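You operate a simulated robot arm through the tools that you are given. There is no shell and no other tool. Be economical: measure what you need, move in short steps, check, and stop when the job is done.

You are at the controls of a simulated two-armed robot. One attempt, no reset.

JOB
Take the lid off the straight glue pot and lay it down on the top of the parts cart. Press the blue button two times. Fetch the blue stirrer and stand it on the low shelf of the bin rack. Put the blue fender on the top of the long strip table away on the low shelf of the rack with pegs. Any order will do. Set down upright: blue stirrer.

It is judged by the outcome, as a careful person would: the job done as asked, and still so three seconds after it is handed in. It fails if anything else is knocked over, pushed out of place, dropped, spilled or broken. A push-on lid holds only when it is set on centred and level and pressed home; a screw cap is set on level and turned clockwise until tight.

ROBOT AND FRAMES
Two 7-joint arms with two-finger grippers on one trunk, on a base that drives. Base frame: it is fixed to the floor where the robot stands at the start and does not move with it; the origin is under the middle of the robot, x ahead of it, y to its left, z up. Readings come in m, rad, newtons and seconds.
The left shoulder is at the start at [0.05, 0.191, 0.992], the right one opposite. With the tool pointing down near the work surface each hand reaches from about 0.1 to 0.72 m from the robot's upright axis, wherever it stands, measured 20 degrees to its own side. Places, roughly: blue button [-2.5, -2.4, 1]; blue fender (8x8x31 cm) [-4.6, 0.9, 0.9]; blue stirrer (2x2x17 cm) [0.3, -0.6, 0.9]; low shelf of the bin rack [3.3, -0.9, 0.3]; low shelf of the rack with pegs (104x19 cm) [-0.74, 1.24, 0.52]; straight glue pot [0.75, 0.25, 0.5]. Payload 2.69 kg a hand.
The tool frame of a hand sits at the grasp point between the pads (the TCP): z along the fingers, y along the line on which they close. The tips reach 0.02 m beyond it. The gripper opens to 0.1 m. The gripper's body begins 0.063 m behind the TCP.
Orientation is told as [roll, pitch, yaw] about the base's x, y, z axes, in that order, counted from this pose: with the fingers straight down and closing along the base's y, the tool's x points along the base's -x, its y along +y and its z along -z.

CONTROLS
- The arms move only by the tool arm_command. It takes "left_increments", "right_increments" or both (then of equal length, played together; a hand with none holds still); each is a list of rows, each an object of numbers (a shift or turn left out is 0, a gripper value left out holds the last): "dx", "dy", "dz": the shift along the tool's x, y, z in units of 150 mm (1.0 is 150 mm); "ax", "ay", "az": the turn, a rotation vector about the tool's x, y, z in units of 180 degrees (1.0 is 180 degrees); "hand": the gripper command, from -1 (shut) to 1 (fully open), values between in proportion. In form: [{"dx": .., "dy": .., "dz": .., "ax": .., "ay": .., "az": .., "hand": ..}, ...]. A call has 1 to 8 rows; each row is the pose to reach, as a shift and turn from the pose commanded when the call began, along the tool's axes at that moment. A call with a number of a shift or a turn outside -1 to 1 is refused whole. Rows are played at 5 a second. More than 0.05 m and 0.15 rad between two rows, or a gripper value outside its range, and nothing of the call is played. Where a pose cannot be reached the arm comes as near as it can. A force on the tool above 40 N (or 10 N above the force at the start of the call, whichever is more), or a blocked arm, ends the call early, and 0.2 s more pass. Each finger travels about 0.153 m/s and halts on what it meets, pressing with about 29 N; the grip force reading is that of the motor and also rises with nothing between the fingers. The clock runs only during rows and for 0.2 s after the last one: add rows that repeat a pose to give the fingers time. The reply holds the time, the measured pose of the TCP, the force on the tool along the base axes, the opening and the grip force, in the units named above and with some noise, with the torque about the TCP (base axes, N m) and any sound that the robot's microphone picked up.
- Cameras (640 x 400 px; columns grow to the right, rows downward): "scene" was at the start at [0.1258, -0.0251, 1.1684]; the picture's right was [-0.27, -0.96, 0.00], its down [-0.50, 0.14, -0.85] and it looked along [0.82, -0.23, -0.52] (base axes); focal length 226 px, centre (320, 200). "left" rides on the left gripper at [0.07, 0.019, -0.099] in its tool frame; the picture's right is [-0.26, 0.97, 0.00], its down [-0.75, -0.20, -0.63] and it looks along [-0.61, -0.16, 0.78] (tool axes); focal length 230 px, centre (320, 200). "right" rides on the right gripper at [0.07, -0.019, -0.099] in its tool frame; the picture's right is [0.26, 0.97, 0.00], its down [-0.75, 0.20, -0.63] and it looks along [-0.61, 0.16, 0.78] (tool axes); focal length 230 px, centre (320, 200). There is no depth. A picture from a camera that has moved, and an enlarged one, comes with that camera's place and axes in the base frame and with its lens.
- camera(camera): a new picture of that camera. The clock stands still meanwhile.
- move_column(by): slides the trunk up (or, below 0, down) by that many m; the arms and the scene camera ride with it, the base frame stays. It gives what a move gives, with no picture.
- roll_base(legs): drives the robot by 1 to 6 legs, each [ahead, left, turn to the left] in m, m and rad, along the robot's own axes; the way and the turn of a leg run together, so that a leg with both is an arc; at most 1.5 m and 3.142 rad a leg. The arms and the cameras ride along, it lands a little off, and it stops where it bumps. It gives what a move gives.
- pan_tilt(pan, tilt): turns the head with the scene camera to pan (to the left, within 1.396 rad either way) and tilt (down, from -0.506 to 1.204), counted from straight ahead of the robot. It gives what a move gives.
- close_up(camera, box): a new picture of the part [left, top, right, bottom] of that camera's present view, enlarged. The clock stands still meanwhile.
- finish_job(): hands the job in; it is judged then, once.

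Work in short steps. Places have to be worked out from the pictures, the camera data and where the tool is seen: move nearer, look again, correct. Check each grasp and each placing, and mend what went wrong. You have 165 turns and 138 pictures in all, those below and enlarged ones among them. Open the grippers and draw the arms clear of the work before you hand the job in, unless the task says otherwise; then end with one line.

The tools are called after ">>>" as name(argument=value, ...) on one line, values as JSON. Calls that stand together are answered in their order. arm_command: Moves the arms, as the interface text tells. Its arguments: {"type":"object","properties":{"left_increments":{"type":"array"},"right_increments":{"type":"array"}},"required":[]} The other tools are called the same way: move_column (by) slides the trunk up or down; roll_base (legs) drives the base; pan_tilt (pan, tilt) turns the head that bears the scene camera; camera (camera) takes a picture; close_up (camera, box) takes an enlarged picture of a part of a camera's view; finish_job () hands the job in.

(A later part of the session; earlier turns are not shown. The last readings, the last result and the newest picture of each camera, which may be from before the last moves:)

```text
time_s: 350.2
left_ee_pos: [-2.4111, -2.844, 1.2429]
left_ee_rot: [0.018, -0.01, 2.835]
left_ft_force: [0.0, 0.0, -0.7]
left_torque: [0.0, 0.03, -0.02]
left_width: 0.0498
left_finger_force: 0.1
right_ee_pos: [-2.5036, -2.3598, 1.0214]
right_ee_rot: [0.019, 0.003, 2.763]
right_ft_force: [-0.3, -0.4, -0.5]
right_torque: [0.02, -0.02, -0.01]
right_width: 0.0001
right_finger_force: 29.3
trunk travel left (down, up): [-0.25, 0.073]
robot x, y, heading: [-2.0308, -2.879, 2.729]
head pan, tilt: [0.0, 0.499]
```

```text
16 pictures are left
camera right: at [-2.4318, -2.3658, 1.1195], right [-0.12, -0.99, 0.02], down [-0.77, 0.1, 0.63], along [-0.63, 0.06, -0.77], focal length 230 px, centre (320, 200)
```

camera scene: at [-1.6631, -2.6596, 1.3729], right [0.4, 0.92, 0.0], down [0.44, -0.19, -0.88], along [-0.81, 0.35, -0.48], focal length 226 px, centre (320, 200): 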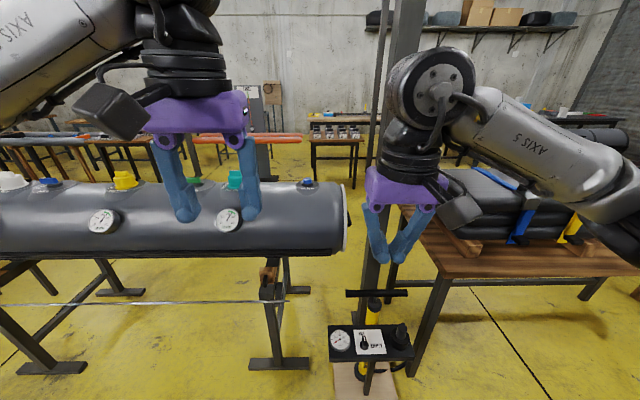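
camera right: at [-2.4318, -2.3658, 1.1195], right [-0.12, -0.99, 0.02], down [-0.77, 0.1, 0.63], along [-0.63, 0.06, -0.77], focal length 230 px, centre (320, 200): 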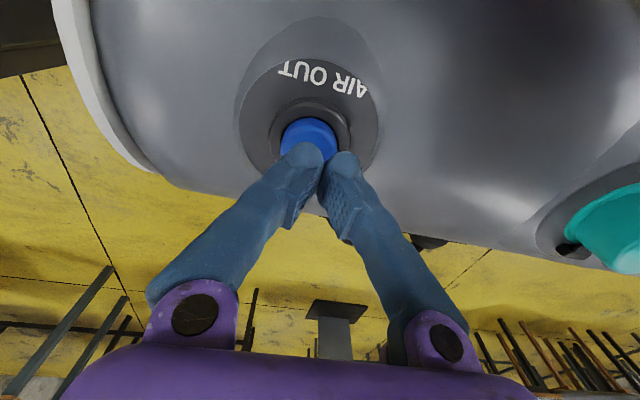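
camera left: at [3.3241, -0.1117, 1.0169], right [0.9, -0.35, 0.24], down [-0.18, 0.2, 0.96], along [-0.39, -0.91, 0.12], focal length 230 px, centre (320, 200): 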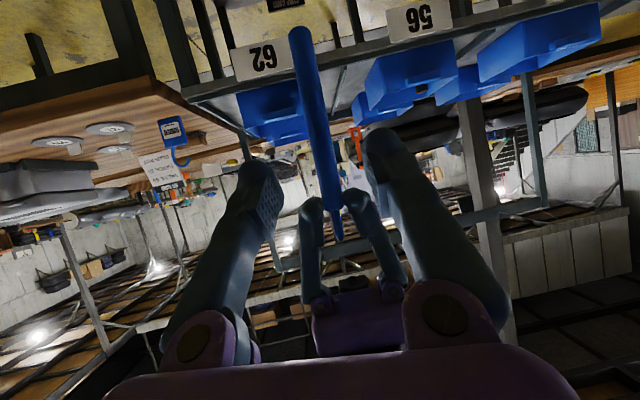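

Nearly centered (7 mm sideways). Correct and press down slowly.

>>> arm_command(right_increments=[{"dy": -0.045}, {"dy": -0.045, "dz": 0.08}, {"dy": -0.045, "dz": 0.14}, {"dy": -0.045, "dz": 0.19}])

>>> arm_command(right_increments=[{"dz": 0.02}, {"dz": 0.04}])

```text
time_s: 351.2
left_ee_pos: [-2.4096, -2.8454, 1.245]
left_ee_rot: [0.017, -0.013, 2.834]
left_ft_force: [0.3, -0.1, 0.7]
left_torque: [0.0, -0.01, -0.02]
left_width: 0.0501
left_finger_force: 0.0
right_ee_pos: [-2.5014, -2.3544, 0.9986]
right_ee_rot: [0.02, -0.009, 2.761]
right_ft_force: [-0.4, 7.3, 26.7]
right_torque: [0.24, -0.06, 0.11]
right_width: 0.0
right_finger_force: 29.2
trunk travel left (down, up): [-0.25, 0.073]
robot x, y, heading: [-2.0307, -2.8799, 2.73]
head pan, tilt: [0.0, 0.499]
heard: click
```

```text
time_s: 351.6
left_ee_pos: [-2.4095, -2.8433, 1.2431]
left_ee_rot: [0.016, -0.012, 2.835]
left_ft_force: [1.1, 0.2, 0.2]
left_torque: [-0.03, -0.03, -0.03]
left_width: 0.0499
left_finger_force: 0.0
right_ee_pos: [-2.5034, -2.3527, 0.9989]
right_ee_rot: [0.021, -0.013, 2.761]
right_ft_force: [6.0, -1.5, 16.6]
right_torque: [0.06, -0.18, -0.08]
right_width: 0.0001
right_finger_force: 29.3
trunk travel left (down, up): [-0.25, 0.073]
robot x, y, heading: [-2.0294, -2.8807, 2.726]
head pan, tilt: [0.0, 0.499]
stopped in row 2 (right hand): the force on the tool passed its limit at 42 N (the readings are from after the stop); the commanded pose is now the measured one
```

One click. Raise fully 4 cm, pause, and press a second time.

>>> arm_command(right_increments=[{"dz": -0.15}, {"dz": -0.27}, {"dz": -0.27}, {"dz": -0.27}])

>>> arm_command(right_increments=[{"dz": 0.13}, {"dz": 0.22}, {"dz": 0.26}, {"dz": 0.29}])

```text
time_s: 352.6
left_ee_pos: [-2.411, -2.8435, 1.2434]
left_ee_rot: [0.018, -0.01, 2.835]
left_ft_force: [-1.5, -0.2, -0.8]
left_torque: [0.03, 0.0, 0.03]
left_width: 0.0499
left_finger_force: 0.0
right_ee_pos: [-2.5037, -2.3522, 1.0363]
right_ee_rot: [0.02, -0.012, 2.762]
right_ft_force: [-0.7, 0.3, -1.1]
right_torque: [-0.01, -0.01, -0.03]
right_width: 0.0004
right_finger_force: 29.6
trunk travel left (down, up): [-0.25, 0.073]
robot x, y, heading: [-2.0313, -2.8762, 2.732]
head pan, tilt: [0.0, 0.499]
```

```text
time_s: 353.6
left_ee_pos: [-2.4083, -2.8446, 1.2445]
left_ee_rot: [0.016, -0.013, 2.835]
left_ft_force: [0.0, 0.0, -1.2]
left_torque: [0.01, 0.01, 0.02]
left_width: 0.0501
left_finger_force: 0.0
right_ee_pos: [-2.5034, -2.3522, 0.9983]
right_ee_rot: [0.02, -0.019, 2.759]
right_ft_force: [0.8, 7.8, 28.0]
right_torque: [0.12, -0.18, 0.17]
right_width: 0.0058
right_finger_force: 29.5
trunk travel left (down, up): [-0.25, 0.073]
robot x, y, heading: [-2.0352, -2.8843, 2.731]
head pan, tilt: [0.0, 0.499]
heard: click
```

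Second click heard — button done. Raise the hand, back off, and look along the aisle for the route to the strip table.

>>> arm_command(right_increments=[{"dz": -0.25}, {"dz": -0.5}, {"dz": -0.75}, {"dz": -1.0}])

>>> arm_command(right_increments=[{"dx": 0.25, "dy": 0.2}, {"dx": 0.5, "dy": 0.4}, {"dx": 0.75, "dy": 0.5}, {"dx": 1.0, "dy": 0.6}])

>>> roll_base(legs=[[-0.4, 0, 0], [0, 0, 1.1]])

>>> pan_tilt(pan=-0.3, tilt=0.3)

>>> camera(camera="scene")

```text
time_s: 354.6
left_ee_pos: [-2.4115, -2.8436, 1.2433]
left_ee_rot: [0.019, -0.011, 2.835]
left_ft_force: [-0.3, 0.1, -0.2]
left_torque: [-0.01, 0.01, -0.03]
left_width: 0.05
left_finger_force: 0.1
right_ee_pos: [-2.5012, -2.3521, 1.1416]
right_ee_rot: [0.018, -0.009, 2.76]
right_ft_force: [-0.2, 0.1, -0.3]
right_torque: [0.01, 0.03, -0.01]
right_width: 0.0
right_finger_force: 29.6
trunk travel left (down, up): [-0.25, 0.073]
robot x, y, heading: [-2.0344, -2.8808, 2.728]
head pan, tilt: [0.0, 0.499]
```

```text
time_s: 355.6
left_ee_pos: [-2.4101, -2.843, 1.2437]
left_ee_rot: [0.017, -0.009, 2.833]
left_ft_force: [-0.4, 0.1, 1.2]
left_torque: [0.01, 0.02, 0.01]
left_width: 0.0501
left_finger_force: 0.1
right_ee_pos: [-2.3945, -2.4891, 1.1433]
right_ee_rot: [0.019, -0.01, 2.759]
right_ft_force: [-0.3, 0.1, 0.4]
right_torque: [0.0, 0.03, 0.02]
right_width: 0.0001
right_finger_force: 30.1
trunk travel left (down, up): [-0.25, 0.073]
robot x, y, heading: [-2.0326, -2.8764, 2.734]
head pan, tilt: [0.0, 0.499]
```

```text
time_s: 360.9
left_ee_pos: [-1.869, -3.3604, 1.2441]
left_ee_rot: [0.018, -0.011, -2.347]
left_ft_force: [0.6, 0.5, -0.5]
left_torque: [-0.01, 0.04, -0.02]
left_width: 0.0499
left_finger_force: 0.0
right_ee_pos: [-2.1771, -3.1872, 1.1421]
right_ee_rot: [0.02, -0.011, -2.421]
right_ft_force: [0.3, -0.8, -0.4]
right_torque: [-0.03, -0.01, -0.01]
right_width: 0.0
right_finger_force: 29.1
trunk travel left (down, up): [-0.25, 0.073]
robot x, y, heading: [-1.6657, -3.0348, -2.456]
head pan, tilt: [0.0, 0.499]
```

```text
time_s: 361.7
left_ee_pos: [-1.8681, -3.361, 1.2429]
left_ee_rot: [0.018, -0.009, -2.344]
left_ft_force: [-0.1, 1.1, 0.0]
left_torque: [-0.02, -0.03, 0.01]
left_width: 0.0498
left_finger_force: 0.1
right_ee_pos: [-2.1775, -3.1866, 1.1432]
right_ee_rot: [0.019, -0.01, -2.422]
right_ft_force: [0.8, 0.3, 0.1]
right_torque: [0.01, -0.03, -0.03]
right_width: 0.0
right_finger_force: 29.0
trunk travel left (down, up): [-0.25, 0.073]
robot x, y, heading: [-1.6629, -3.0354, -2.454]
head pan, tilt: [-0.3, 0.3]
```

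```text
15 pictures are left
camera scene: at [-1.7837, -3.1004, 1.3912], right [-0.38, 0.92, 0.0], down [0.27, 0.11, -0.96], along [-0.88, -0.37, -0.3], focal length 226 px, centre (320, 200)
```

scene: 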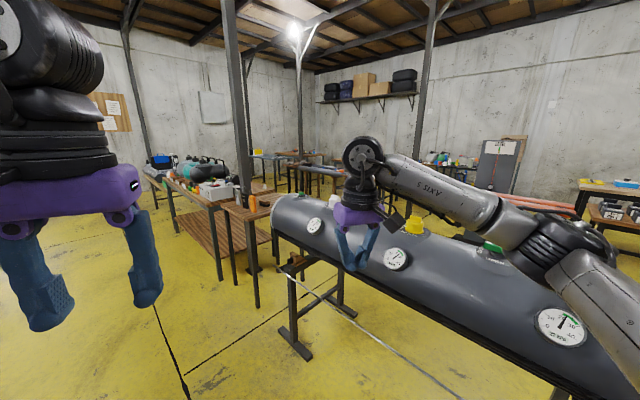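

Westward is closed here by tables; the row of tables ends near (−3.7,−6.3). Drive down the aisle and look around the end.

>>> roll_base(legs=[[0, 0, 0.37], [1.0, 0, 0], [0, 0, 0.36], [1.3, 0, 0], [1.2, 0, 0]])

>>> pan_tilt(pan=-0.7, tilt=0.3)

>>> camera(camera="scene")

```text
time_s: 380.9
left_ee_pos: [-2.4342, -6.7674, 1.2432]
left_ee_rot: [0.016, -0.009, -1.602]
left_ft_force: [0.7, 0.5, 0.0]
left_torque: [-0.01, 0.01, 0.01]
left_width: 0.0501
left_finger_force: 0.1
right_ee_pos: [-2.7775, -6.8477, 1.1422]
right_ee_rot: [0.02, -0.011, -1.678]
right_ft_force: [0.4, 0.2, 0.7]
right_torque: [-0.04, -0.04, 0.03]
right_width: 0.0
right_finger_force: 29.2
trunk travel left (down, up): [-0.25, 0.073]
robot x, y, heading: [-2.4998, -6.3879, -1.706]
head pan, tilt: [-0.3, 0.3]
```

```text
time_s: 381.8
left_ee_pos: [-2.4336, -6.7668, 1.2437]
left_ee_rot: [0.018, -0.01, -1.604]
left_ft_force: [0.9, -0.3, 0.5]
left_torque: [-0.02, -0.01, -0.02]
left_width: 0.0499
left_finger_force: 0.2
right_ee_pos: [-2.7777, -6.8463, 1.1419]
right_ee_rot: [0.02, -0.009, -1.676]
right_ft_force: [0.3, -0.4, 1.2]
right_torque: [0.0, -0.02, 0.01]
right_width: 0.0
right_finger_force: 29.3
trunk travel left (down, up): [-0.25, 0.073]
robot x, y, heading: [-2.4989, -6.3928, -1.708]
head pan, tilt: [-0.7, 0.3]
```

```text
14 pictures are left
camera scene: at [-2.5771, -6.4954, 1.3912], right [-0.67, 0.74, 0.0], down [0.22, 0.2, -0.96], along [-0.71, -0.64, -0.3], focal length 226 px, centre (320, 200)
```

scene: 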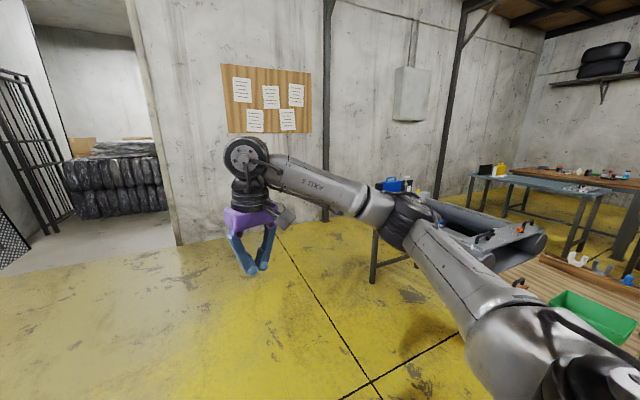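

Corridor around the table row's end is free (≈1.5 m). Drive around it into the next aisle.

>>> roll_base(legs=[[0, 0, -0.485], [1.15, 0, 0], [1.15, 0, 0], [0, 0, -1.463], [1.25, 0, 0], [1.2, 0, 0]])

>>> pan_tilt(pan=-0.9, tilt=0.25)

>>> camera(camera="scene")

```text
time_s: 409.7
left_ee_pos: [-6.3048, -6.9786, 1.2443]
left_ee_rot: [0.018, -0.009, 2.715]
left_ft_force: [0.4, 0.5, 0.0]
left_torque: [-0.01, 0.0, 0.01]
left_width: 0.0499
left_finger_force: 0.0
right_ee_pos: [-6.2465, -6.6301, 1.1428]
right_ee_rot: [0.02, -0.011, 2.639]
right_ft_force: [-0.5, 0.5, -0.2]
right_torque: [-0.02, 0.01, -0.01]
right_width: 0.0
right_finger_force: 29.4
trunk travel left (down, up): [-0.25, 0.073]
robot x, y, heading: [-5.9331, -7.0609, 2.61]
head pan, tilt: [-0.7, 0.3]
```

```text
time_s: 410.4
left_ee_pos: [-6.3047, -6.9787, 1.2444]
left_ee_rot: [0.018, -0.01, 2.716]
left_ft_force: [1.0, -0.2, -0.5]
left_torque: [0.0, -0.03, -0.01]
left_width: 0.05
left_finger_force: 0.0
right_ee_pos: [-6.2475, -6.6306, 1.1414]
right_ee_rot: [0.02, -0.011, 2.643]
right_ft_force: [0.1, -1.2, 0.1]
right_torque: [0.0, -0.04, 0.01]
right_width: 0.0002
right_finger_force: 29.6
trunk travel left (down, up): [-0.25, 0.073]
robot x, y, heading: [-5.9317, -7.0606, 2.609]
head pan, tilt: [-0.901, 0.25]
```

```text
13 pictures are left
camera scene: at [-5.9806, -6.9482, 1.3959], right [0.99, 0.14, 0.0], down [0.03, -0.24, -0.97], along [-0.14, 0.96, -0.25], focal length 226 px, centre (320, 200)
```

scene: 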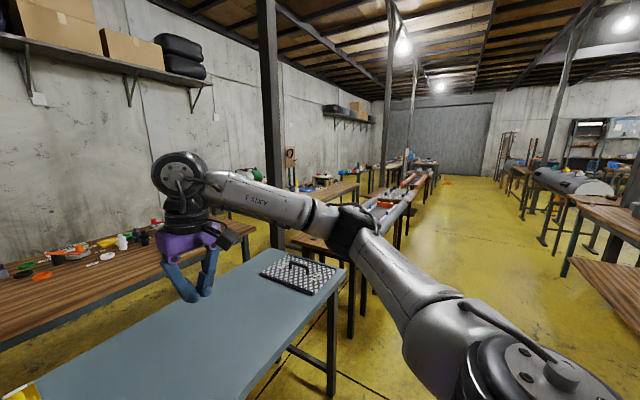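

The aisle ahead is open; the fender's table is up along its left side. Turn and drive ~5.5 m along it, then look.

>>> roll_base(legs=[[0, 0, -1.551], [1.4, 0, 0], [1.4, 0, 0], [1.4, 0, 0], [1.3, 0, 0]])

>>> pan_tilt(pan=0.45, tilt=0.3)

>>> camera(camera="scene")

```text
time_s: 440.4
left_ee_pos: [-3.1197, -1.9215, 1.2436]
left_ee_rot: [0.017, -0.011, 1.151]
left_ft_force: [0.1, -0.2, -0.1]
left_torque: [-0.03, 0.0, -0.02]
left_width: 0.0501
left_finger_force: 0.1
right_ee_pos: [-2.7707, -1.9788, 1.1433]
right_ee_rot: [0.021, -0.012, 1.076]
right_ft_force: [-0.2, 0.7, 0.2]
right_torque: [0.01, 0.01, -0.03]
right_width: 0.0002
right_finger_force: 29.9
trunk travel left (down, up): [-0.25, 0.073]
robot x, y, heading: [-3.1988, -2.2939, 1.051]
head pan, tilt: [-0.901, 0.25]
```

```text
time_s: 441.9
left_ee_pos: [-3.1201, -1.9223, 1.2424]
left_ee_rot: [0.018, -0.011, 1.15]
left_ft_force: [-0.2, -0.1, -0.4]
left_torque: [-0.02, -0.03, 0.0]
left_width: 0.0502
left_finger_force: 0.1
right_ee_pos: [-2.7691, -1.9781, 1.1437]
right_ee_rot: [0.022, -0.011, 1.077]
right_ft_force: [0.0, 0.0, -0.2]
right_torque: [0.01, 0.01, 0.01]
right_width: 0.0001
right_finger_force: 29.5
trunk travel left (down, up): [-0.25, 0.073]
robot x, y, heading: [-3.1987, -2.2948, 1.054]
head pan, tilt: [0.45, 0.3]
```

```text
12 pictures are left
camera scene: at [-3.1726, -2.1688, 1.3912], right [1.0, -0.07, 0.0], down [-0.02, -0.29, -0.96], along [0.07, 0.95, -0.3], focal length 226 px, centre (320, 200)
```

scene: 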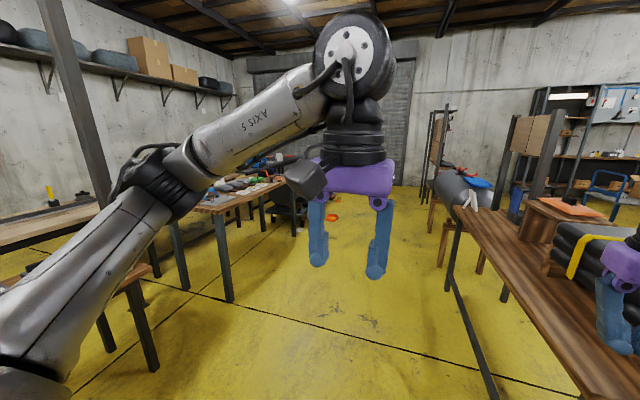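

The strip table with the fender seems to be the one along the wall; move up the aisle (keeping left of the tank) and look west.

>>> roll_base(legs=[[1.2, 0.35, 0], [1.2, 0, 0], [0, 0, 1.5]])

>>> pan_tilt(pan=0, tilt=0.35)

>>> camera(camera="scene")

```text
time_s: 457.6
left_ee_pos: [-2.6698, 0.0609, 1.2442]
left_ee_rot: [0.017, -0.011, 2.652]
left_ft_force: [0.7, 0.0, -0.5]
left_torque: [0.01, -0.02, -0.01]
left_width: 0.0501
left_finger_force: 0.1
right_ee_pos: [-2.5874, 0.4056, 1.1426]
right_ee_rot: [0.021, -0.011, 2.578]
right_ft_force: [0.1, -0.2, -0.1]
right_torque: [-0.01, -0.02, 0.01]
right_width: 0.0001
right_finger_force: 29.4
trunk travel left (down, up): [-0.25, 0.073]
robot x, y, heading: [-2.3039, -0.0436, 2.546]
head pan, tilt: [0.45, 0.3]
```

```text
time_s: 458.5
left_ee_pos: [-2.6681, 0.0606, 1.2431]
left_ee_rot: [0.017, -0.011, 2.65]
left_ft_force: [0.4, 0.3, 0.1]
left_torque: [-0.02, 0.01, 0.04]
left_width: 0.0503
left_finger_force: 0.0
right_ee_pos: [-2.5877, 0.406, 1.1425]
right_ee_rot: [0.021, -0.01, 2.576]
right_ft_force: [0.9, 1.0, -0.5]
right_torque: [0.01, -0.01, 0.01]
right_width: 0.0
right_finger_force: 30.2
trunk travel left (down, up): [-0.25, 0.073]
robot x, y, heading: [-2.3019, -0.0466, 2.544]
head pan, tilt: [0.0, 0.351]
```

```text
11 pictures are left
camera scene: at [-2.4135, 0.0291, 1.3865], right [0.56, 0.83, 0.0], down [0.28, -0.19, -0.94], along [-0.78, 0.53, -0.34], focal length 226 px, centre (320, 200)
```

scene: 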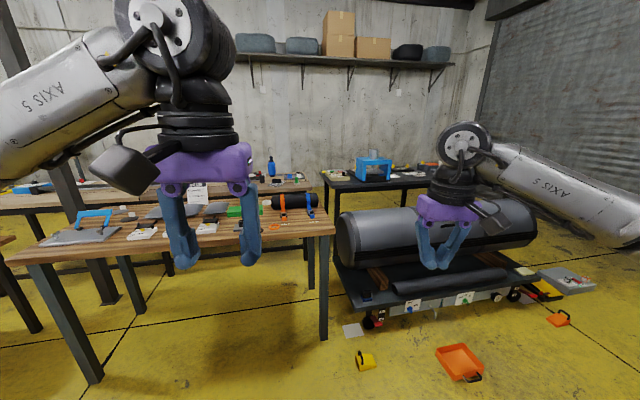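

>>> close_up(camera="scene", box=[180, 130, 420, 260])

```text
2.67 times, centred on (300, 195) of scene
camera zoom: at [-2.4135, 0.0291, 1.3865], right [0.56, 0.83, 0.0], down [0.28, -0.19, -0.94], along [-0.78, 0.53, -0.34], focal length 603 px, centre (373, 213)
```

zoom: 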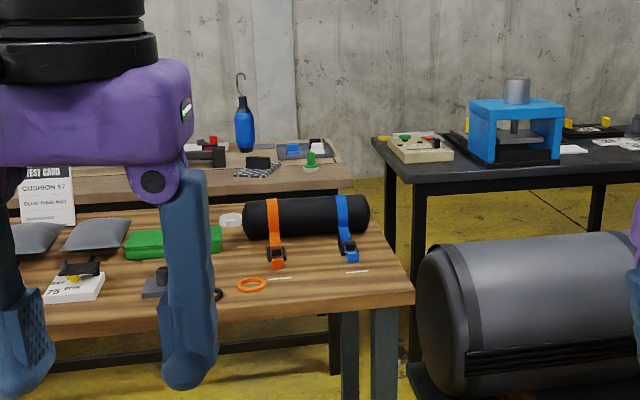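

The fender stands near the back edge of the wall-side table; behind it there's a free aisle along the wall. I'll move up (right) to inspect the route around the black table's end.

>>> roll_base(legs=[[0, -1.0, 0], [0, -0.9, 0]])

>>> pan_tilt(pan=-0.35, tilt=0.45)

>>> camera(camera="scene")

```text
time_s: 466.3
left_ee_pos: [-2.1606, 0.8387, 1.2446]
left_ee_rot: [0.016, -0.01, 2.644]
left_ft_force: [-0.5, -0.6, 0.3]
left_torque: [-0.02, 0.01, -0.02]
left_width: 0.05
left_finger_force: 0.1
right_ee_pos: [-2.0766, 1.1819, 1.1419]
right_ee_rot: [0.021, -0.007, 2.569]
right_ft_force: [0.3, 0.3, 1.2]
right_torque: [-0.02, 0.01, 0.02]
right_width: 0.0002
right_finger_force: 29.3
trunk travel left (down, up): [-0.25, 0.073]
robot x, y, heading: [-1.7984, 0.7282, 2.537]
head pan, tilt: [0.0, 0.351]
stopped in leg 1: the robot was blocked; the commanded pose is now the measured one
```

```text
time_s: 467.2
left_ee_pos: [-2.1618, 0.8376, 1.2442]
left_ee_rot: [0.017, -0.011, 2.644]
left_ft_force: [0.4, -0.6, -0.5]
left_torque: [-0.03, -0.02, -0.01]
left_width: 0.0501
left_finger_force: 0.1
right_ee_pos: [-2.0771, 1.1812, 1.1427]
right_ee_rot: [0.02, -0.01, 2.569]
right_ft_force: [0.6, 0.3, 0.8]
right_torque: [-0.03, -0.01, 0.0]
right_width: 0.0
right_finger_force: 29.3
trunk travel left (down, up): [-0.25, 0.073]
robot x, y, heading: [-1.7979, 0.7247, 2.537]
head pan, tilt: [-0.351, 0.45]
```

```text
9 pictures are left
camera scene: at [-1.8827, 0.8261, 1.3773], right [0.82, 0.58, 0.0], down [0.25, -0.35, -0.9], along [-0.52, 0.73, -0.44], focal length 226 px, centre (320, 200)
```

scene: 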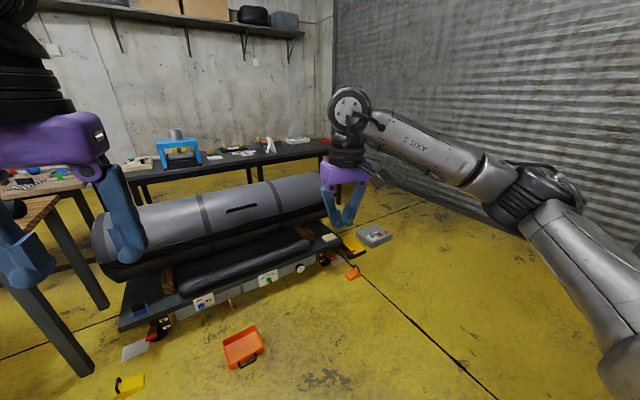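

Route is clear: between the floor tray and roller door, then behind the black table. Proceed in two moves.

>>> roll_base(legs=[[0.3, 0, 0], [0, 0, 0.09], [0, -1.0, 0], [0, -0.9, 0]])

```text
time_s: 486.3
left_ee_pos: [-1.4633, 2.6225, 1.2438]
left_ee_rot: [0.016, -0.01, 2.722]
left_ft_force: [-0.1, 0.0, -0.7]
left_torque: [-0.01, 0.02, 0.0]
left_width: 0.05
left_finger_force: 0.0
right_ee_pos: [-1.4072, 2.9728, 1.1441]
right_ee_rot: [0.021, -0.011, 2.647]
right_ft_force: [-0.7, -0.3, 0.2]
right_torque: [0.0, -0.02, 0.01]
right_width: 0.0
right_finger_force: 29.8
trunk travel left (down, up): [-0.25, 0.073]
robot x, y, heading: [-1.0897, 2.5467, 2.615]
head pan, tilt: [-0.351, 0.45]
```

>>> roll_base(legs=[[0, 0, 0.02], [1.45, 0, 0], [1.42, 0, 0]])

>>> pan_tilt(pan=1.0, tilt=0.4)

>>> camera(camera="scene")

```text
time_s: 500.5
left_ee_pos: [-3.9775, 4.0071, 1.2442]
left_ee_rot: [0.017, -0.011, 2.753]
left_ft_force: [0.7, 0.6, 0.7]
left_torque: [0.02, -0.01, -0.01]
left_width: 0.0501
left_finger_force: 0.0
right_ee_pos: [-3.9327, 4.3585, 1.1429]
right_ee_rot: [0.022, -0.01, 2.678]
right_ft_force: [0.0, 0.3, -0.6]
right_torque: [0.0, -0.01, -0.01]
right_width: 0.0
right_finger_force: 29.4
trunk travel left (down, up): [-0.25, 0.073]
robot x, y, heading: [-3.6023, 3.9426, 2.645]
head pan, tilt: [-0.351, 0.45]
```

```text
time_s: 502.0
left_ee_pos: [-3.9778, 4.0076, 1.2437]
left_ee_rot: [0.017, -0.011, 2.752]
left_ft_force: [-0.2, 0.6, 0.3]
left_torque: [-0.01, -0.01, 0.01]
left_width: 0.0499
left_finger_force: 0.1
right_ee_pos: [-3.9332, 4.3582, 1.1424]
right_ee_rot: [0.02, -0.01, 2.677]
right_ft_force: [-0.2, 0.4, 0.9]
right_torque: [-0.02, 0.01, 0.0]
right_width: 0.0
right_finger_force: 29.2
trunk travel left (down, up): [-0.25, 0.073]
robot x, y, heading: [-3.6028, 3.9396, 2.648]
head pan, tilt: [1.0, 0.4]
```

```text
8 pictures are left
camera scene: at [-3.7201, 3.9134, 1.3819], right [-0.48, 0.88, 0.0], down [0.34, 0.19, -0.92], along [-0.81, -0.45, -0.39], focal length 226 px, centre (320, 200)
```

scene: 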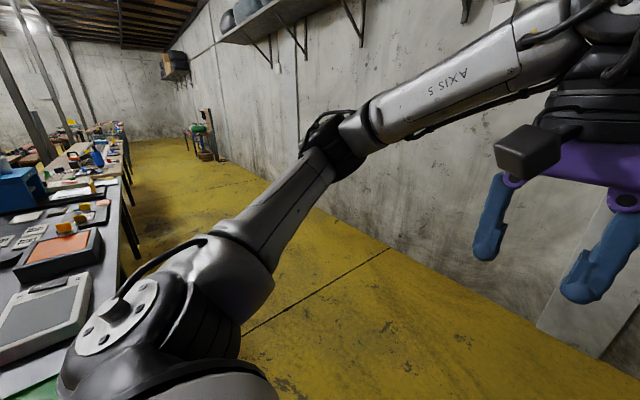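

The wall aisle is wide open and the fender (≈(−4.6,0.92)) is ~15 cm from this side of its table. Drive down beside it and face the table.

>>> roll_base(legs=[[0, 0, 1.551], [1.1, 0, 0], [1.1, 0, 0], [1.03, 0, 0], [0, 0, 1.571]])

>>> pan_tilt(pan=0.1, tilt=0.6)

>>> camera(camera="scene")

```text
time_s: 508.0
left_ee_pos: [-3.7872, 3.3794, 1.2433]
left_ee_rot: [0.019, -0.01, -1.973]
left_ft_force: [0.5, 0.3, 0.7]
left_torque: [-0.03, -0.01, -0.02]
left_width: 0.0502
left_finger_force: 0.0
right_ee_pos: [-4.1369, 3.4308, 1.1437]
right_ee_rot: [0.02, -0.008, -2.049]
right_ft_force: [0.1, 0.1, -0.5]
right_torque: [-0.02, 0.08, -0.01]
right_width: 0.0
right_finger_force: 30.1
trunk travel left (down, up): [-0.25, 0.073]
robot x, y, heading: [-3.7119, 3.7521, -2.081]
head pan, tilt: [1.0, 0.4]
stopped in leg 2: the robot was blocked; the commanded pose is now the measured one
```

```text
time_s: 509.2
left_ee_pos: [-3.7867, 3.378, 1.2436]
left_ee_rot: [0.018, -0.006, -1.975]
left_ft_force: [-0.5, 0.2, -0.7]
left_torque: [0.02, -0.02, 0.03]
left_width: 0.0499
left_finger_force: 0.1
right_ee_pos: [-4.1365, 3.4293, 1.1405]
right_ee_rot: [0.02, -0.009, -2.048]
right_ft_force: [0.0, 1.1, -0.3]
right_torque: [-0.01, 0.0, -0.01]
right_width: 0.0
right_finger_force: 29.6
trunk travel left (down, up): [-0.25, 0.073]
robot x, y, heading: [-3.715, 3.7539, -2.086]
head pan, tilt: [0.099, 0.6]
```

```text
7 pictures are left
camera scene: at [-3.7694, 3.6355, 1.3637], right [-0.92, 0.4, 0.0], down [0.22, 0.52, -0.83], along [-0.33, -0.76, -0.56], focal length 226 px, centre (320, 200)
```

scene: 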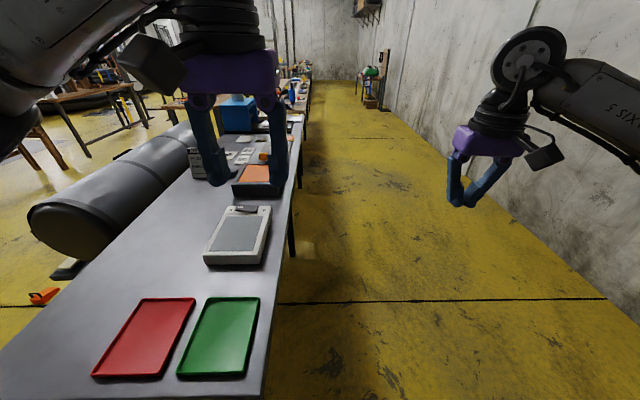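

Black table's edge is closer than thought; back off slightly, shift right 0.42 m, then continue down the aisle.

>>> roll_base(legs=[[-0.08, 0, 0], [0, -0.42, 0], [1.1, 0, 0], [1.1, 0, 0], [0.9, 0, 0], [0, 0, 1.571]])

>>> camera(camera="scene")

```text
time_s: 532.7
left_ee_pos: [-5.2168, 1.2643, 1.2424]
left_ee_rot: [0.018, -0.008, -0.416]
left_ft_force: [0.5, -0.2, 0.1]
left_torque: [0.04, -0.02, -0.02]
left_width: 0.0499
left_finger_force: 0.0
right_ee_pos: [-5.2703, 0.9137, 1.1417]
right_ee_rot: [0.019, -0.01, -0.49]
right_ft_force: [0.3, 0.6, 0.2]
right_torque: [0.01, -0.01, 0.0]
right_width: 0.0
right_finger_force: 29.4
trunk travel left (down, up): [-0.25, 0.073]
robot x, y, heading: [-5.5918, 1.3418, -0.519]
head pan, tilt: [0.099, 0.6]
```

```text
6 pictures are left
camera scene: at [-5.475, 1.2832, 1.3637], right [-0.41, -0.91, 0.0], down [-0.52, 0.23, -0.83], along [0.75, -0.34, -0.56], focal length 226 px, centre (320, 200)
```

scene: 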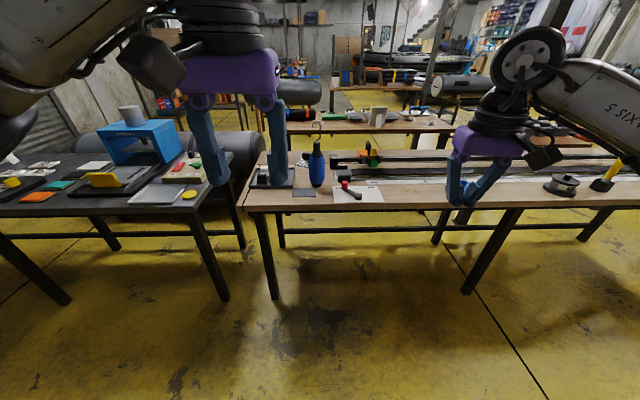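

Fender is clear at ≈(−4.605,0.906), body z 0.80–1.0. Pitch the left hand to ~20° below horizontal, open it, and bring it forward and down.

>>> arm_command(left_increments=[{"dx": -0.15, "dz": 0.08, "ay": -0.034, "hand": 1}, {"dx": -0.3, "dz": 0.16, "ay": -0.068}, {"dx": -0.45, "dz": 0.25, "ay": -0.102}, {"dx": -0.6, "dz": 0.33, "ay": -0.136}, {"dx": -0.75, "dz": 0.41, "ay": -0.17}, {"dx": -0.9, "dz": 0.5, "ay": -0.2}])

>>> arm_command(left_increments=[{"dx": 0.12, "dz": 0.16, "ay": -0.032}, {"dx": 0.24, "dz": 0.32, "ay": -0.064}, {"dx": 0.36, "dz": 0.48, "ay": -0.096}, {"dx": 0.48, "dz": 0.65, "ay": -0.128}, {"dx": 0.6, "dz": 0.81, "ay": -0.16}, {"dx": 0.71, "dz": 0.97, "ay": -0.189}])

```text
time_s: 534.1
left_ee_pos: [-5.0912, 1.2086, 1.1697]
left_ee_rot: [0.022, -0.636, -0.425]
left_ft_force: [-0.3, -0.3, -0.4]
left_torque: [-0.01, -0.01, 0.0]
left_width: 0.0998
left_finger_force: 0.2
right_ee_pos: [-5.2702, 0.914, 1.1425]
right_ee_rot: [0.019, -0.009, -0.491]
right_ft_force: [0.1, -0.6, 0.0]
right_torque: [-0.01, 0.03, 0.02]
right_width: 0.0001
right_finger_force: 29.6
trunk travel left (down, up): [-0.25, 0.073]
robot x, y, heading: [-5.59, 1.3387, -0.517]
head pan, tilt: [0.099, 0.6]
```

```text
time_s: 535.5
left_ee_pos: [-5.089, 1.2105, 0.989]
left_ee_rot: [0.051, -1.233, -0.463]
left_ft_force: [0.4, -1.6, -0.1]
left_torque: [-0.02, -0.01, 0.03]
left_width: 0.1
left_finger_force: 0.1
right_ee_pos: [-5.2728, 0.9121, 1.1413]
right_ee_rot: [0.021, -0.009, -0.49]
right_ft_force: [-1.1, 0.2, -0.2]
right_torque: [0.0, -0.02, 0.0]
right_width: 0.0
right_finger_force: 29.8
trunk travel left (down, up): [-0.25, 0.073]
robot x, y, heading: [-5.589, 1.3396, -0.52]
head pan, tilt: [0.099, 0.6]
```

Drive ahead 0.45 m, then use the left camera to align on the fender.

>>> roll_base(legs=[[0.45, 0, 0]])

>>> camera(camera="left")

```text
time_s: 538.2
left_ee_pos: [-4.6973, 0.9935, 0.9874]
left_ee_rot: [0.051, -1.228, -0.456]
left_ft_force: [0.1, -0.3, 0.3]
left_torque: [-0.01, -0.03, 0.0]
left_width: 0.1
left_finger_force: 0.0
right_ee_pos: [-4.8762, 0.6947, 1.1423]
right_ee_rot: [0.02, -0.009, -0.485]
right_ft_force: [0.3, 0.4, -0.7]
right_torque: [-0.01, 0.02, -0.04]
right_width: 0.0002
right_finger_force: 29.0
trunk travel left (down, up): [-0.25, 0.073]
robot x, y, heading: [-5.1982, 1.1205, -0.52]
head pan, tilt: [0.099, 0.6]
```

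```text
5 pictures are left
camera left: at [-4.7969, 1.058, 0.955], right [0.46, 0.85, 0.26], down [-0.4, -0.06, 0.91], along [0.79, -0.52, 0.31], focal length 230 px, centre (320, 200)
```

left: 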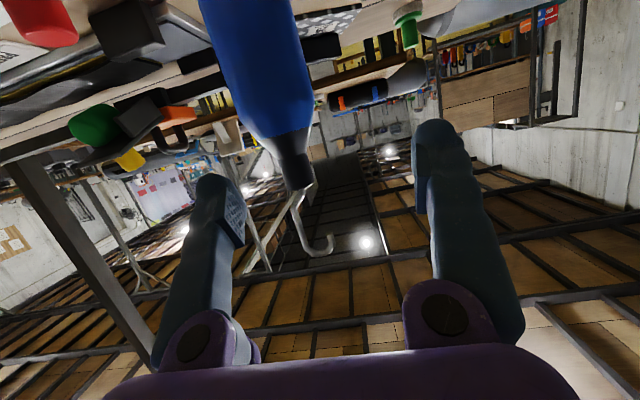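

Fender axis confirmed at (−4.605,0.910); align laterally and lower, then advance around the body.

>>> arm_command(left_increments=[{"dx": 0.13, "dy": -0.09}, {"dx": 0.25, "dy": -0.18}, {"dx": 0.377, "dy": -0.26}, {"dx": 0.377, "dy": -0.26}])

>>> arm_command(left_increments=[{"dz": 0.16}, {"dz": 0.32}, {"dz": 0.48}, {"dz": 0.64}, {"dz": 0.8}, {"dz": 0.95}])

>>> camera(camera="left")

```text
time_s: 539.2
left_ee_pos: [-4.7314, 0.9671, 0.935]
left_ee_rot: [0.052, -1.229, -0.457]
left_ft_force: [0.0, 0.7, 0.2]
left_torque: [0.02, -0.01, 0.0]
left_width: 0.0998
left_finger_force: 0.1
right_ee_pos: [-4.8789, 0.6947, 1.1419]
right_ee_rot: [0.018, -0.008, -0.484]
right_ft_force: [0.5, -0.1, -0.4]
right_torque: [0.04, -0.01, 0.0]
right_width: 0.0001
right_finger_force: 29.6
trunk travel left (down, up): [-0.25, 0.073]
robot x, y, heading: [-5.2, 1.1151, -0.515]
head pan, tilt: [0.099, 0.6]
```

```text
time_s: 540.6
left_ee_pos: [-4.6074, 0.913, 0.8866]
left_ee_rot: [0.049, -1.229, -0.455]
left_ft_force: [-0.2, 0.1, -1.1]
left_torque: [0.01, 0.0, 0.03]
left_width: 0.0998
left_finger_force: 0.0
right_ee_pos: [-4.8775, 0.6942, 1.1422]
right_ee_rot: [0.019, -0.008, -0.481]
right_ft_force: [1.0, 0.3, 0.3]
right_torque: [0.01, 0.02, 0.03]
right_width: 0.0002
right_finger_force: 29.6
trunk travel left (down, up): [-0.25, 0.073]
robot x, y, heading: [-5.1993, 1.1162, -0.513]
head pan, tilt: [0.099, 0.6]
```

```text
4 pictures are left
camera left: at [-4.7057, 0.9784, 0.8531], right [0.46, 0.85, 0.26], down [-0.4, -0.06, 0.91], along [0.79, -0.52, 0.31], focal length 230 px, centre (320, 200)
```

left: 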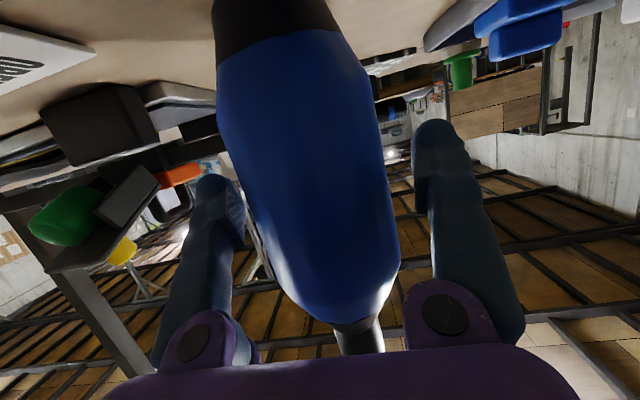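

Fender body is between the fingers. Close and lift.

>>> arm_command(left_increments=[{"hand": -1}, {"hand": -1}, {"hand": -1}, {"hand": -1}])

>>> arm_command(left_increments=[{"dx": -0.15, "dz": -0.05}, {"dx": -0.3, "dz": -0.1}, {"dx": -0.5, "dz": -0.17}, {"dx": -0.7, "dz": -0.24}, {"dx": -0.9, "dz": -0.31}])

```text
time_s: 541.6
left_ee_pos: [-4.6081, 0.9141, 0.8876]
left_ee_rot: [0.051, -1.227, -0.457]
left_ft_force: [-0.2, -1.8, 0.8]
left_torque: [-0.02, -0.04, 0.01]
left_width: 0.0749
left_finger_force: 29.2
right_ee_pos: [-4.8791, 0.6946, 1.1412]
right_ee_rot: [0.019, -0.009, -0.485]
right_ft_force: [-0.3, 0.3, -0.5]
right_torque: [0.0, 0.0, 0.03]
right_width: 0.0
right_finger_force: 29.9
trunk travel left (down, up): [-0.25, 0.073]
robot x, y, heading: [-5.198, 1.1161, -0.513]
head pan, tilt: [0.099, 0.6]
```

```text
time_s: 542.8
left_ee_pos: [-4.6082, 0.9116, 1.0315]
left_ee_rot: [0.051, -1.228, -0.454]
left_ft_force: [-0.2, 0.7, -2.7]
left_torque: [0.01, 0.0, -0.05]
left_width: 0.0752
left_finger_force: 28.7
right_ee_pos: [-4.8777, 0.6935, 1.1419]
right_ee_rot: [0.02, -0.008, -0.483]
right_ft_force: [-0.1, -0.2, 0.0]
right_torque: [0.0, 0.01, 0.01]
right_width: 0.0
right_finger_force: 29.6
trunk travel left (down, up): [-0.25, 0.073]
robot x, y, heading: [-5.2017, 1.1163, -0.513]
head pan, tilt: [0.099, 0.6]
```

Fender is held. Raise the trunk, tuck in slightly, back off and retrace along the wall aisle.

>>> move_column(by=0.07)

>>> roll_base(legs=[[-0.42, 0, 0], [0, 1.1, 0], [0, 1.1, 0], [0, 1.1, 0], [1.1, 0, 0], [1.1, 0, 0]])

```text
time_s: 543.9
left_ee_pos: [-4.6081, 0.9121, 1.1006]
left_ee_rot: [0.051, -1.228, -0.455]
left_ft_force: [-0.1, -0.3, -2.6]
left_torque: [0.02, 0.0, -0.02]
left_width: 0.0749
left_finger_force: 29.1
right_ee_pos: [-4.8774, 0.6931, 1.2122]
right_ee_rot: [0.019, -0.008, -0.483]
right_ft_force: [0.6, -0.2, 0.4]
right_torque: [0.01, 0.0, -0.04]
right_width: 0.0
right_finger_force: 28.9
trunk travel left (down, up): [-0.32, 0.003]
robot x, y, heading: [-5.199, 1.1159, -0.515]
head pan, tilt: [0.099, 0.6]
```

```text
time_s: 585.4
left_ee_pos: [-1.4599, 2.8799, 1.1002]
left_ee_rot: [0.052, -1.228, -0.466]
left_ft_force: [0.5, 0.3, -2.7]
left_torque: [0.03, 0.06, -0.01]
left_width: 0.0747
left_finger_force: 28.8
right_ee_pos: [-1.7326, 2.6649, 1.2133]
right_ee_rot: [0.021, -0.008, -0.494]
right_ft_force: [0.1, -0.6, -0.4]
right_torque: [-0.03, -0.01, 0.0]
right_width: 0.0
right_finger_force: 29.8
trunk travel left (down, up): [-0.32, 0.003]
robot x, y, heading: [-2.0499, 3.0979, -0.525]
head pan, tilt: [0.099, 0.6]
```

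>>> roll_base(legs=[[0.9, 0, 0]])

>>> camera(camera="scene")

```text
time_s: 590.1
left_ee_pos: [-0.6804, 2.4338, 1.0994]
left_ee_rot: [0.052, -1.228, -0.461]
left_ft_force: [0.0, 0.4, -2.1]
left_torque: [0.0, 0.02, 0.0]
left_width: 0.0746
left_finger_force: 28.6
right_ee_pos: [-0.951, 2.2175, 1.2119]
right_ee_rot: [0.019, -0.008, -0.489]
right_ft_force: [-0.4, -0.1, 0.0]
right_torque: [-0.03, 0.02, 0.03]
right_width: 0.0
right_finger_force: 29.8
trunk travel left (down, up): [-0.32, 0.003]
robot x, y, heading: [-1.268, 2.6447, -0.525]
head pan, tilt: [0.099, 0.6]
```

```text
3 pictures are left
camera scene: at [-1.1551, 2.5867, 1.4337], right [-0.41, -0.91, 0.0], down [-0.52, 0.23, -0.82], along [0.75, -0.34, -0.57], focal length 226 px, centre (320, 200)
```

scene: 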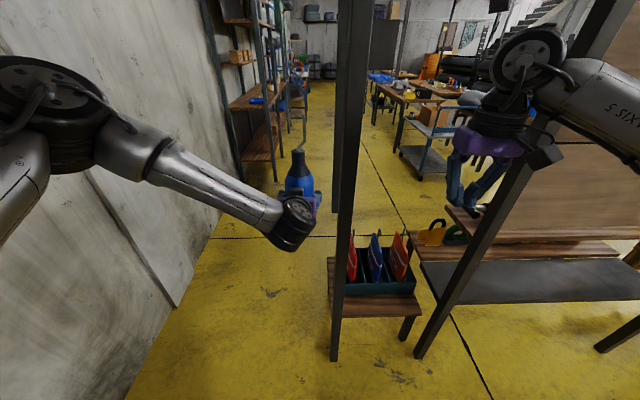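

There's a direct passage between the post and the wall (~1 m). I'll narrow the arms (extend forward, toward the middle) before passing.

>>> arm_command(left_increments=[{"dy": -0.18, "dz": 0.12, "dx": -0.04}, {"dy": -0.36, "dz": 0.25, "dx": -0.09}, {"dy": -0.54, "dz": 0.37, "dx": -0.13}, {"dy": -0.7, "dz": 0.5, "dx": -0.177}], right_increments=[{"dx": -0.15}, {"dx": -0.3}, {"dx": -0.45}, {"dx": -0.6}])

>>> roll_base(legs=[[0, 0.48, 0], [0, 0, 0.012], [1.0, 0, 0], [0.9, 0, 0]])

```text
time_s: 591.0
left_ee_pos: [-0.6446, 2.3568, 1.0941]
left_ee_rot: [0.106, -1.223, -0.468]
left_ft_force: [0.6, 21.5, 0.7]
left_torque: [0.06, 0.11, -0.47]
left_width: 0.0745
left_finger_force: 29.0
right_ee_pos: [-0.8905, 2.1876, 1.2117]
right_ee_rot: [0.02, -0.004, -0.485]
right_ft_force: [0.1, -1.8, 0.0]
right_torque: [0.11, 0.01, 0.03]
right_width: 0.0
right_finger_force: 29.8
trunk travel left (down, up): [-0.32, 0.003]
robot x, y, heading: [-1.2711, 2.6427, -0.515]
head pan, tilt: [0.099, 0.6]
stopped in row 4 (left hand): the force on the tool passed its limit at 64 N (the readings are from after the stop); the commanded pose is now the measured one
```

```text
time_s: 605.1
left_ee_pos: [1.2622, 1.8671, 1.0953]
left_ee_rot: [0.09, -1.223, -0.448]
left_ft_force: [-0.1, 0.4, -2.9]
left_torque: [0.01, 0.02, 0.03]
left_width: 0.0749
left_finger_force: 28.8
right_ee_pos: [1.0234, 1.6981, 1.2124]
right_ee_rot: [0.018, -0.008, -0.468]
right_ft_force: [-0.1, 0.7, 0.4]
right_torque: [0.01, 0.0, 0.02]
right_width: 0.0
right_finger_force: 29.8
trunk travel left (down, up): [-0.32, 0.003]
robot x, y, heading: [0.6405, 2.1518, -0.503]
head pan, tilt: [0.099, 0.6]
```

Passed into the start area (the hand brushed the post but the fender is still held). Turn around and move in front of the peg rack, then look at the low shelf.

>>> roll_base(legs=[[0.3, 0, 0], [0, 0, 3.13], [0, 1.4, 0]])

>>> pan_tilt(pan=-0.1, tilt=0.65)

>>> camera(camera="scene")

```text
time_s: 607.0
left_ee_pos: [1.4531, 1.7617, 1.0942]
left_ee_rot: [0.109, -1.218, -0.467]
left_ft_force: [1.2, 0.0, -2.5]
left_torque: [0.01, -0.02, 0.0]
left_width: 0.0747
left_finger_force: 28.5
right_ee_pos: [1.2221, 1.5942, 1.2261]
right_ee_rot: [0.02, -0.032, -0.456]
right_ft_force: [0.3, 0.4, -0.3]
right_torque: [0.0, 0.02, 0.01]
right_width: 0.0
right_finger_force: 29.8
trunk travel left (down, up): [-0.32, 0.003]
robot x, y, heading: [0.8515, 2.031, -0.488]
head pan, tilt: [0.099, 0.6]
stopped in leg 1: the robot was blocked; the commanded pose is now the measured one
```

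```text
time_s: 607.7
left_ee_pos: [1.4546, 1.762, 1.0954]
left_ee_rot: [0.105, -1.221, -0.464]
left_ft_force: [0.4, -0.2, -2.5]
left_torque: [0.02, 0.02, 0.04]
left_width: 0.0744
left_finger_force: 29.0
right_ee_pos: [1.2208, 1.5937, 1.2273]
right_ee_rot: [0.022, -0.034, -0.458]
right_ft_force: [0.1, 0.4, -0.5]
right_torque: [-0.01, 0.02, 0.02]
right_width: 0.0003
right_finger_force: 29.2
trunk travel left (down, up): [-0.32, 0.003]
robot x, y, heading: [0.8565, 2.029, -0.488]
head pan, tilt: [-0.099, 0.649]
```

```text
2 pictures are left
camera scene: at [0.9327, 1.9729, 1.4323], right [-0.56, -0.83, 0.0], down [-0.48, 0.33, -0.81], along [0.68, -0.45, -0.58], focal length 226 px, centre (320, 200)
```

scene: 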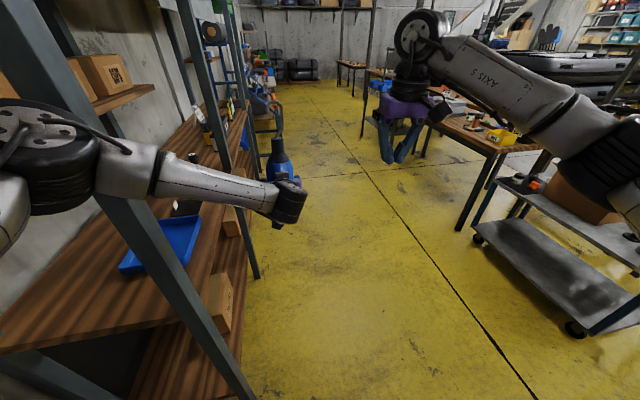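

The left elbow met the wall shelf upright. Back off, shift right away from it, then turn clockwise to face the peg rack.

>>> roll_base(legs=[[-0.25, 0, 0], [0, -0.95, 0], [0.3, 0, 0], [0, 0, -3.13]])

```text
time_s: 626.8
left_ee_pos: [-0.1775, 1.4347, 1.0771]
left_ee_rot: [0.101, -1.195, 2.681]
left_ft_force: [1.2, 0.2, -2.4]
left_torque: [-0.01, 0.02, -0.02]
left_width: 0.0749
left_finger_force: 28.9
right_ee_pos: [0.053, 1.6033, 1.2129]
right_ee_rot: [0.019, -0.01, 2.682]
right_ft_force: [0.2, -0.9, 0.6]
right_torque: [0.0, 0.02, 0.01]
right_width: 0.0
right_finger_force: 29.3
trunk travel left (down, up): [-0.32, 0.003]
robot x, y, heading: [0.4421, 1.1576, 2.649]
head pan, tilt: [-0.099, 0.649]
```

>>> roll_base(legs=[[0, 0.45, 0]])

>>> pan_tilt(pan=-0.05, tilt=0.75)

>>> camera(camera="scene")

```text
time_s: 631.3
left_ee_pos: [-0.3893, 1.0398, 1.0779]
left_ee_rot: [0.102, -1.193, 2.678]
left_ft_force: [-0.7, 0.6, -3.0]
left_torque: [-0.03, -0.02, 0.02]
left_width: 0.0747
left_finger_force: 28.9
right_ee_pos: [-0.1594, 1.209, 1.2122]
right_ee_rot: [0.018, -0.009, 2.681]
right_ft_force: [0.6, 1.0, 0.4]
right_torque: [0.03, 0.0, 0.06]
right_width: 0.0003
right_finger_force: 29.6
trunk travel left (down, up): [-0.32, 0.003]
robot x, y, heading: [0.2336, 0.7609, 2.648]
head pan, tilt: [-0.099, 0.649]
```

```text
time_s: 632.0
left_ee_pos: [-0.3878, 1.0396, 1.0777]
left_ee_rot: [0.102, -1.194, 2.679]
left_ft_force: [-0.2, -0.5, -1.9]
left_torque: [0.02, 0.0, -0.02]
left_width: 0.0746
left_finger_force: 29.0
right_ee_pos: [-0.1584, 1.2081, 1.214]
right_ee_rot: [0.02, -0.008, 2.678]
right_ft_force: [-0.3, 0.5, 0.1]
right_torque: [-0.01, -0.02, -0.01]
right_width: 0.0001
right_finger_force: 29.6
trunk travel left (down, up): [-0.32, 0.003]
robot x, y, heading: [0.2285, 0.7625, 2.648]
head pan, tilt: [-0.051, 0.75]
```

```text
1 pictures are left
camera scene: at [0.1234, 0.8229, 1.4208], right [0.52, 0.86, 0.0], down [0.58, -0.35, -0.73], along [-0.63, 0.38, -0.68], focal length 226 px, centre (320, 200)
```

scene: 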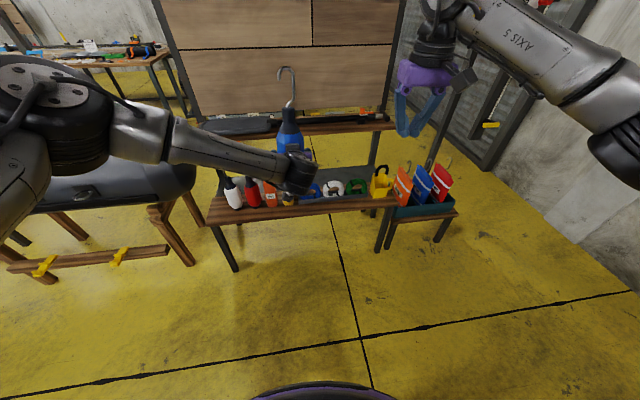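

The low shelf is crowded; the free spot is its left end (≈(−0.93,0.76)), just left of the white bottle. Lower the trunk and hand, and shift the hand left so the elbow clears the tank.

>>> move_column(by=-0.25)

>>> arm_command(left_increments=[{"dy": 0.2, "dx": 0.25, "dz": 0.1}, {"dy": 0.4, "dx": 0.5, "dz": 0.2}, {"dy": 0.6, "dx": 0.75, "dz": 0.3}, {"dy": 0.8, "dx": 1.0, "dz": 0.39}, {"dy": 1.0, "dx": 1.0, "dz": 0.39}])

>>> arm_command(left_increments=[{"dx": 0.12, "dz": 0.05}, {"dx": 0.19, "dz": 0.075}, {"dx": 0.19, "dz": 0.075}])

```text
time_s: 634.6
left_ee_pos: [-0.388, 1.0395, 0.8272]
left_ee_rot: [0.102, -1.195, 2.68]
left_ft_force: [-0.4, 1.0, -2.4]
left_torque: [0.01, -0.05, 0.01]
left_width: 0.0748
left_finger_force: 29.3
right_ee_pos: [-0.1591, 1.2095, 0.964]
right_ee_rot: [0.018, -0.009, 2.68]
right_ft_force: [0.0, 0.0, -0.3]
right_torque: [-0.02, 0.02, -0.02]
right_width: 0.0
right_finger_force: 29.8
trunk travel left (down, up): [-0.07, 0.253]
robot x, y, heading: [0.2299, 0.7625, 2.645]
head pan, tilt: [-0.051, 0.75]
```

```text
refused: row 1 steps farther than a row can; nothing moved
```

```text
time_s: 635.4
left_ee_pos: [-0.389, 1.0403, 0.7952]
left_ee_rot: [0.101, -1.195, 2.68]
left_ft_force: [-0.2, -0.2, -3.0]
left_torque: [-0.01, 0.01, 0.0]
left_width: 0.0747
left_finger_force: 29.1
right_ee_pos: [-0.158, 1.2096, 0.964]
right_ee_rot: [0.018, -0.007, 2.678]
right_ft_force: [0.3, 0.5, 1.1]
right_torque: [-0.01, 0.01, -0.02]
right_width: 0.0
right_finger_force: 29.9
trunk travel left (down, up): [-0.07, 0.253]
robot x, y, heading: [0.2308, 0.7629, 2.647]
head pan, tilt: [-0.051, 0.75]
```

>>> arm_command(left_increments=[{"dy": 0.16, "dx": 0.16, "dz": 0.065}, {"dy": 0.33, "dx": 0.33, "dz": 0.13}, {"dy": 0.5, "dx": 0.5, "dz": 0.195}, {"dy": 0.67, "dx": 0.66, "dz": 0.26}, {"dy": 0.84, "dx": 0.83, "dz": 0.325}, {"dy": 1.0, "dx": 0.98, "dz": 0.39}, {"dy": 1.0, "dx": 0.98, "dz": 0.39}])

```text
time_s: 637.0
left_ee_pos: [-0.443, 0.9298, 0.6612]
left_ee_rot: [0.123, -1.17, 2.686]
left_ft_force: [-0.3, -0.3, -2.1]
left_torque: [0.0, 0.0, 0.0]
left_width: 0.0747
left_finger_force: 29.1
left hand out of reach, approached as far as the arm can: row 5, 6, 7
right_ee_pos: [-0.1588, 1.2089, 0.9624]
right_ee_rot: [0.019, -0.009, 2.678]
right_ft_force: [0.1, -0.3, 0.3]
right_torque: [-0.03, 0.03, -0.01]
right_width: 0.0002
right_finger_force: 30.1
trunk travel left (down, up): [-0.07, 0.253]
robot x, y, heading: [0.2287, 0.7598, 2.65]
head pan, tilt: [-0.051, 0.75]
```

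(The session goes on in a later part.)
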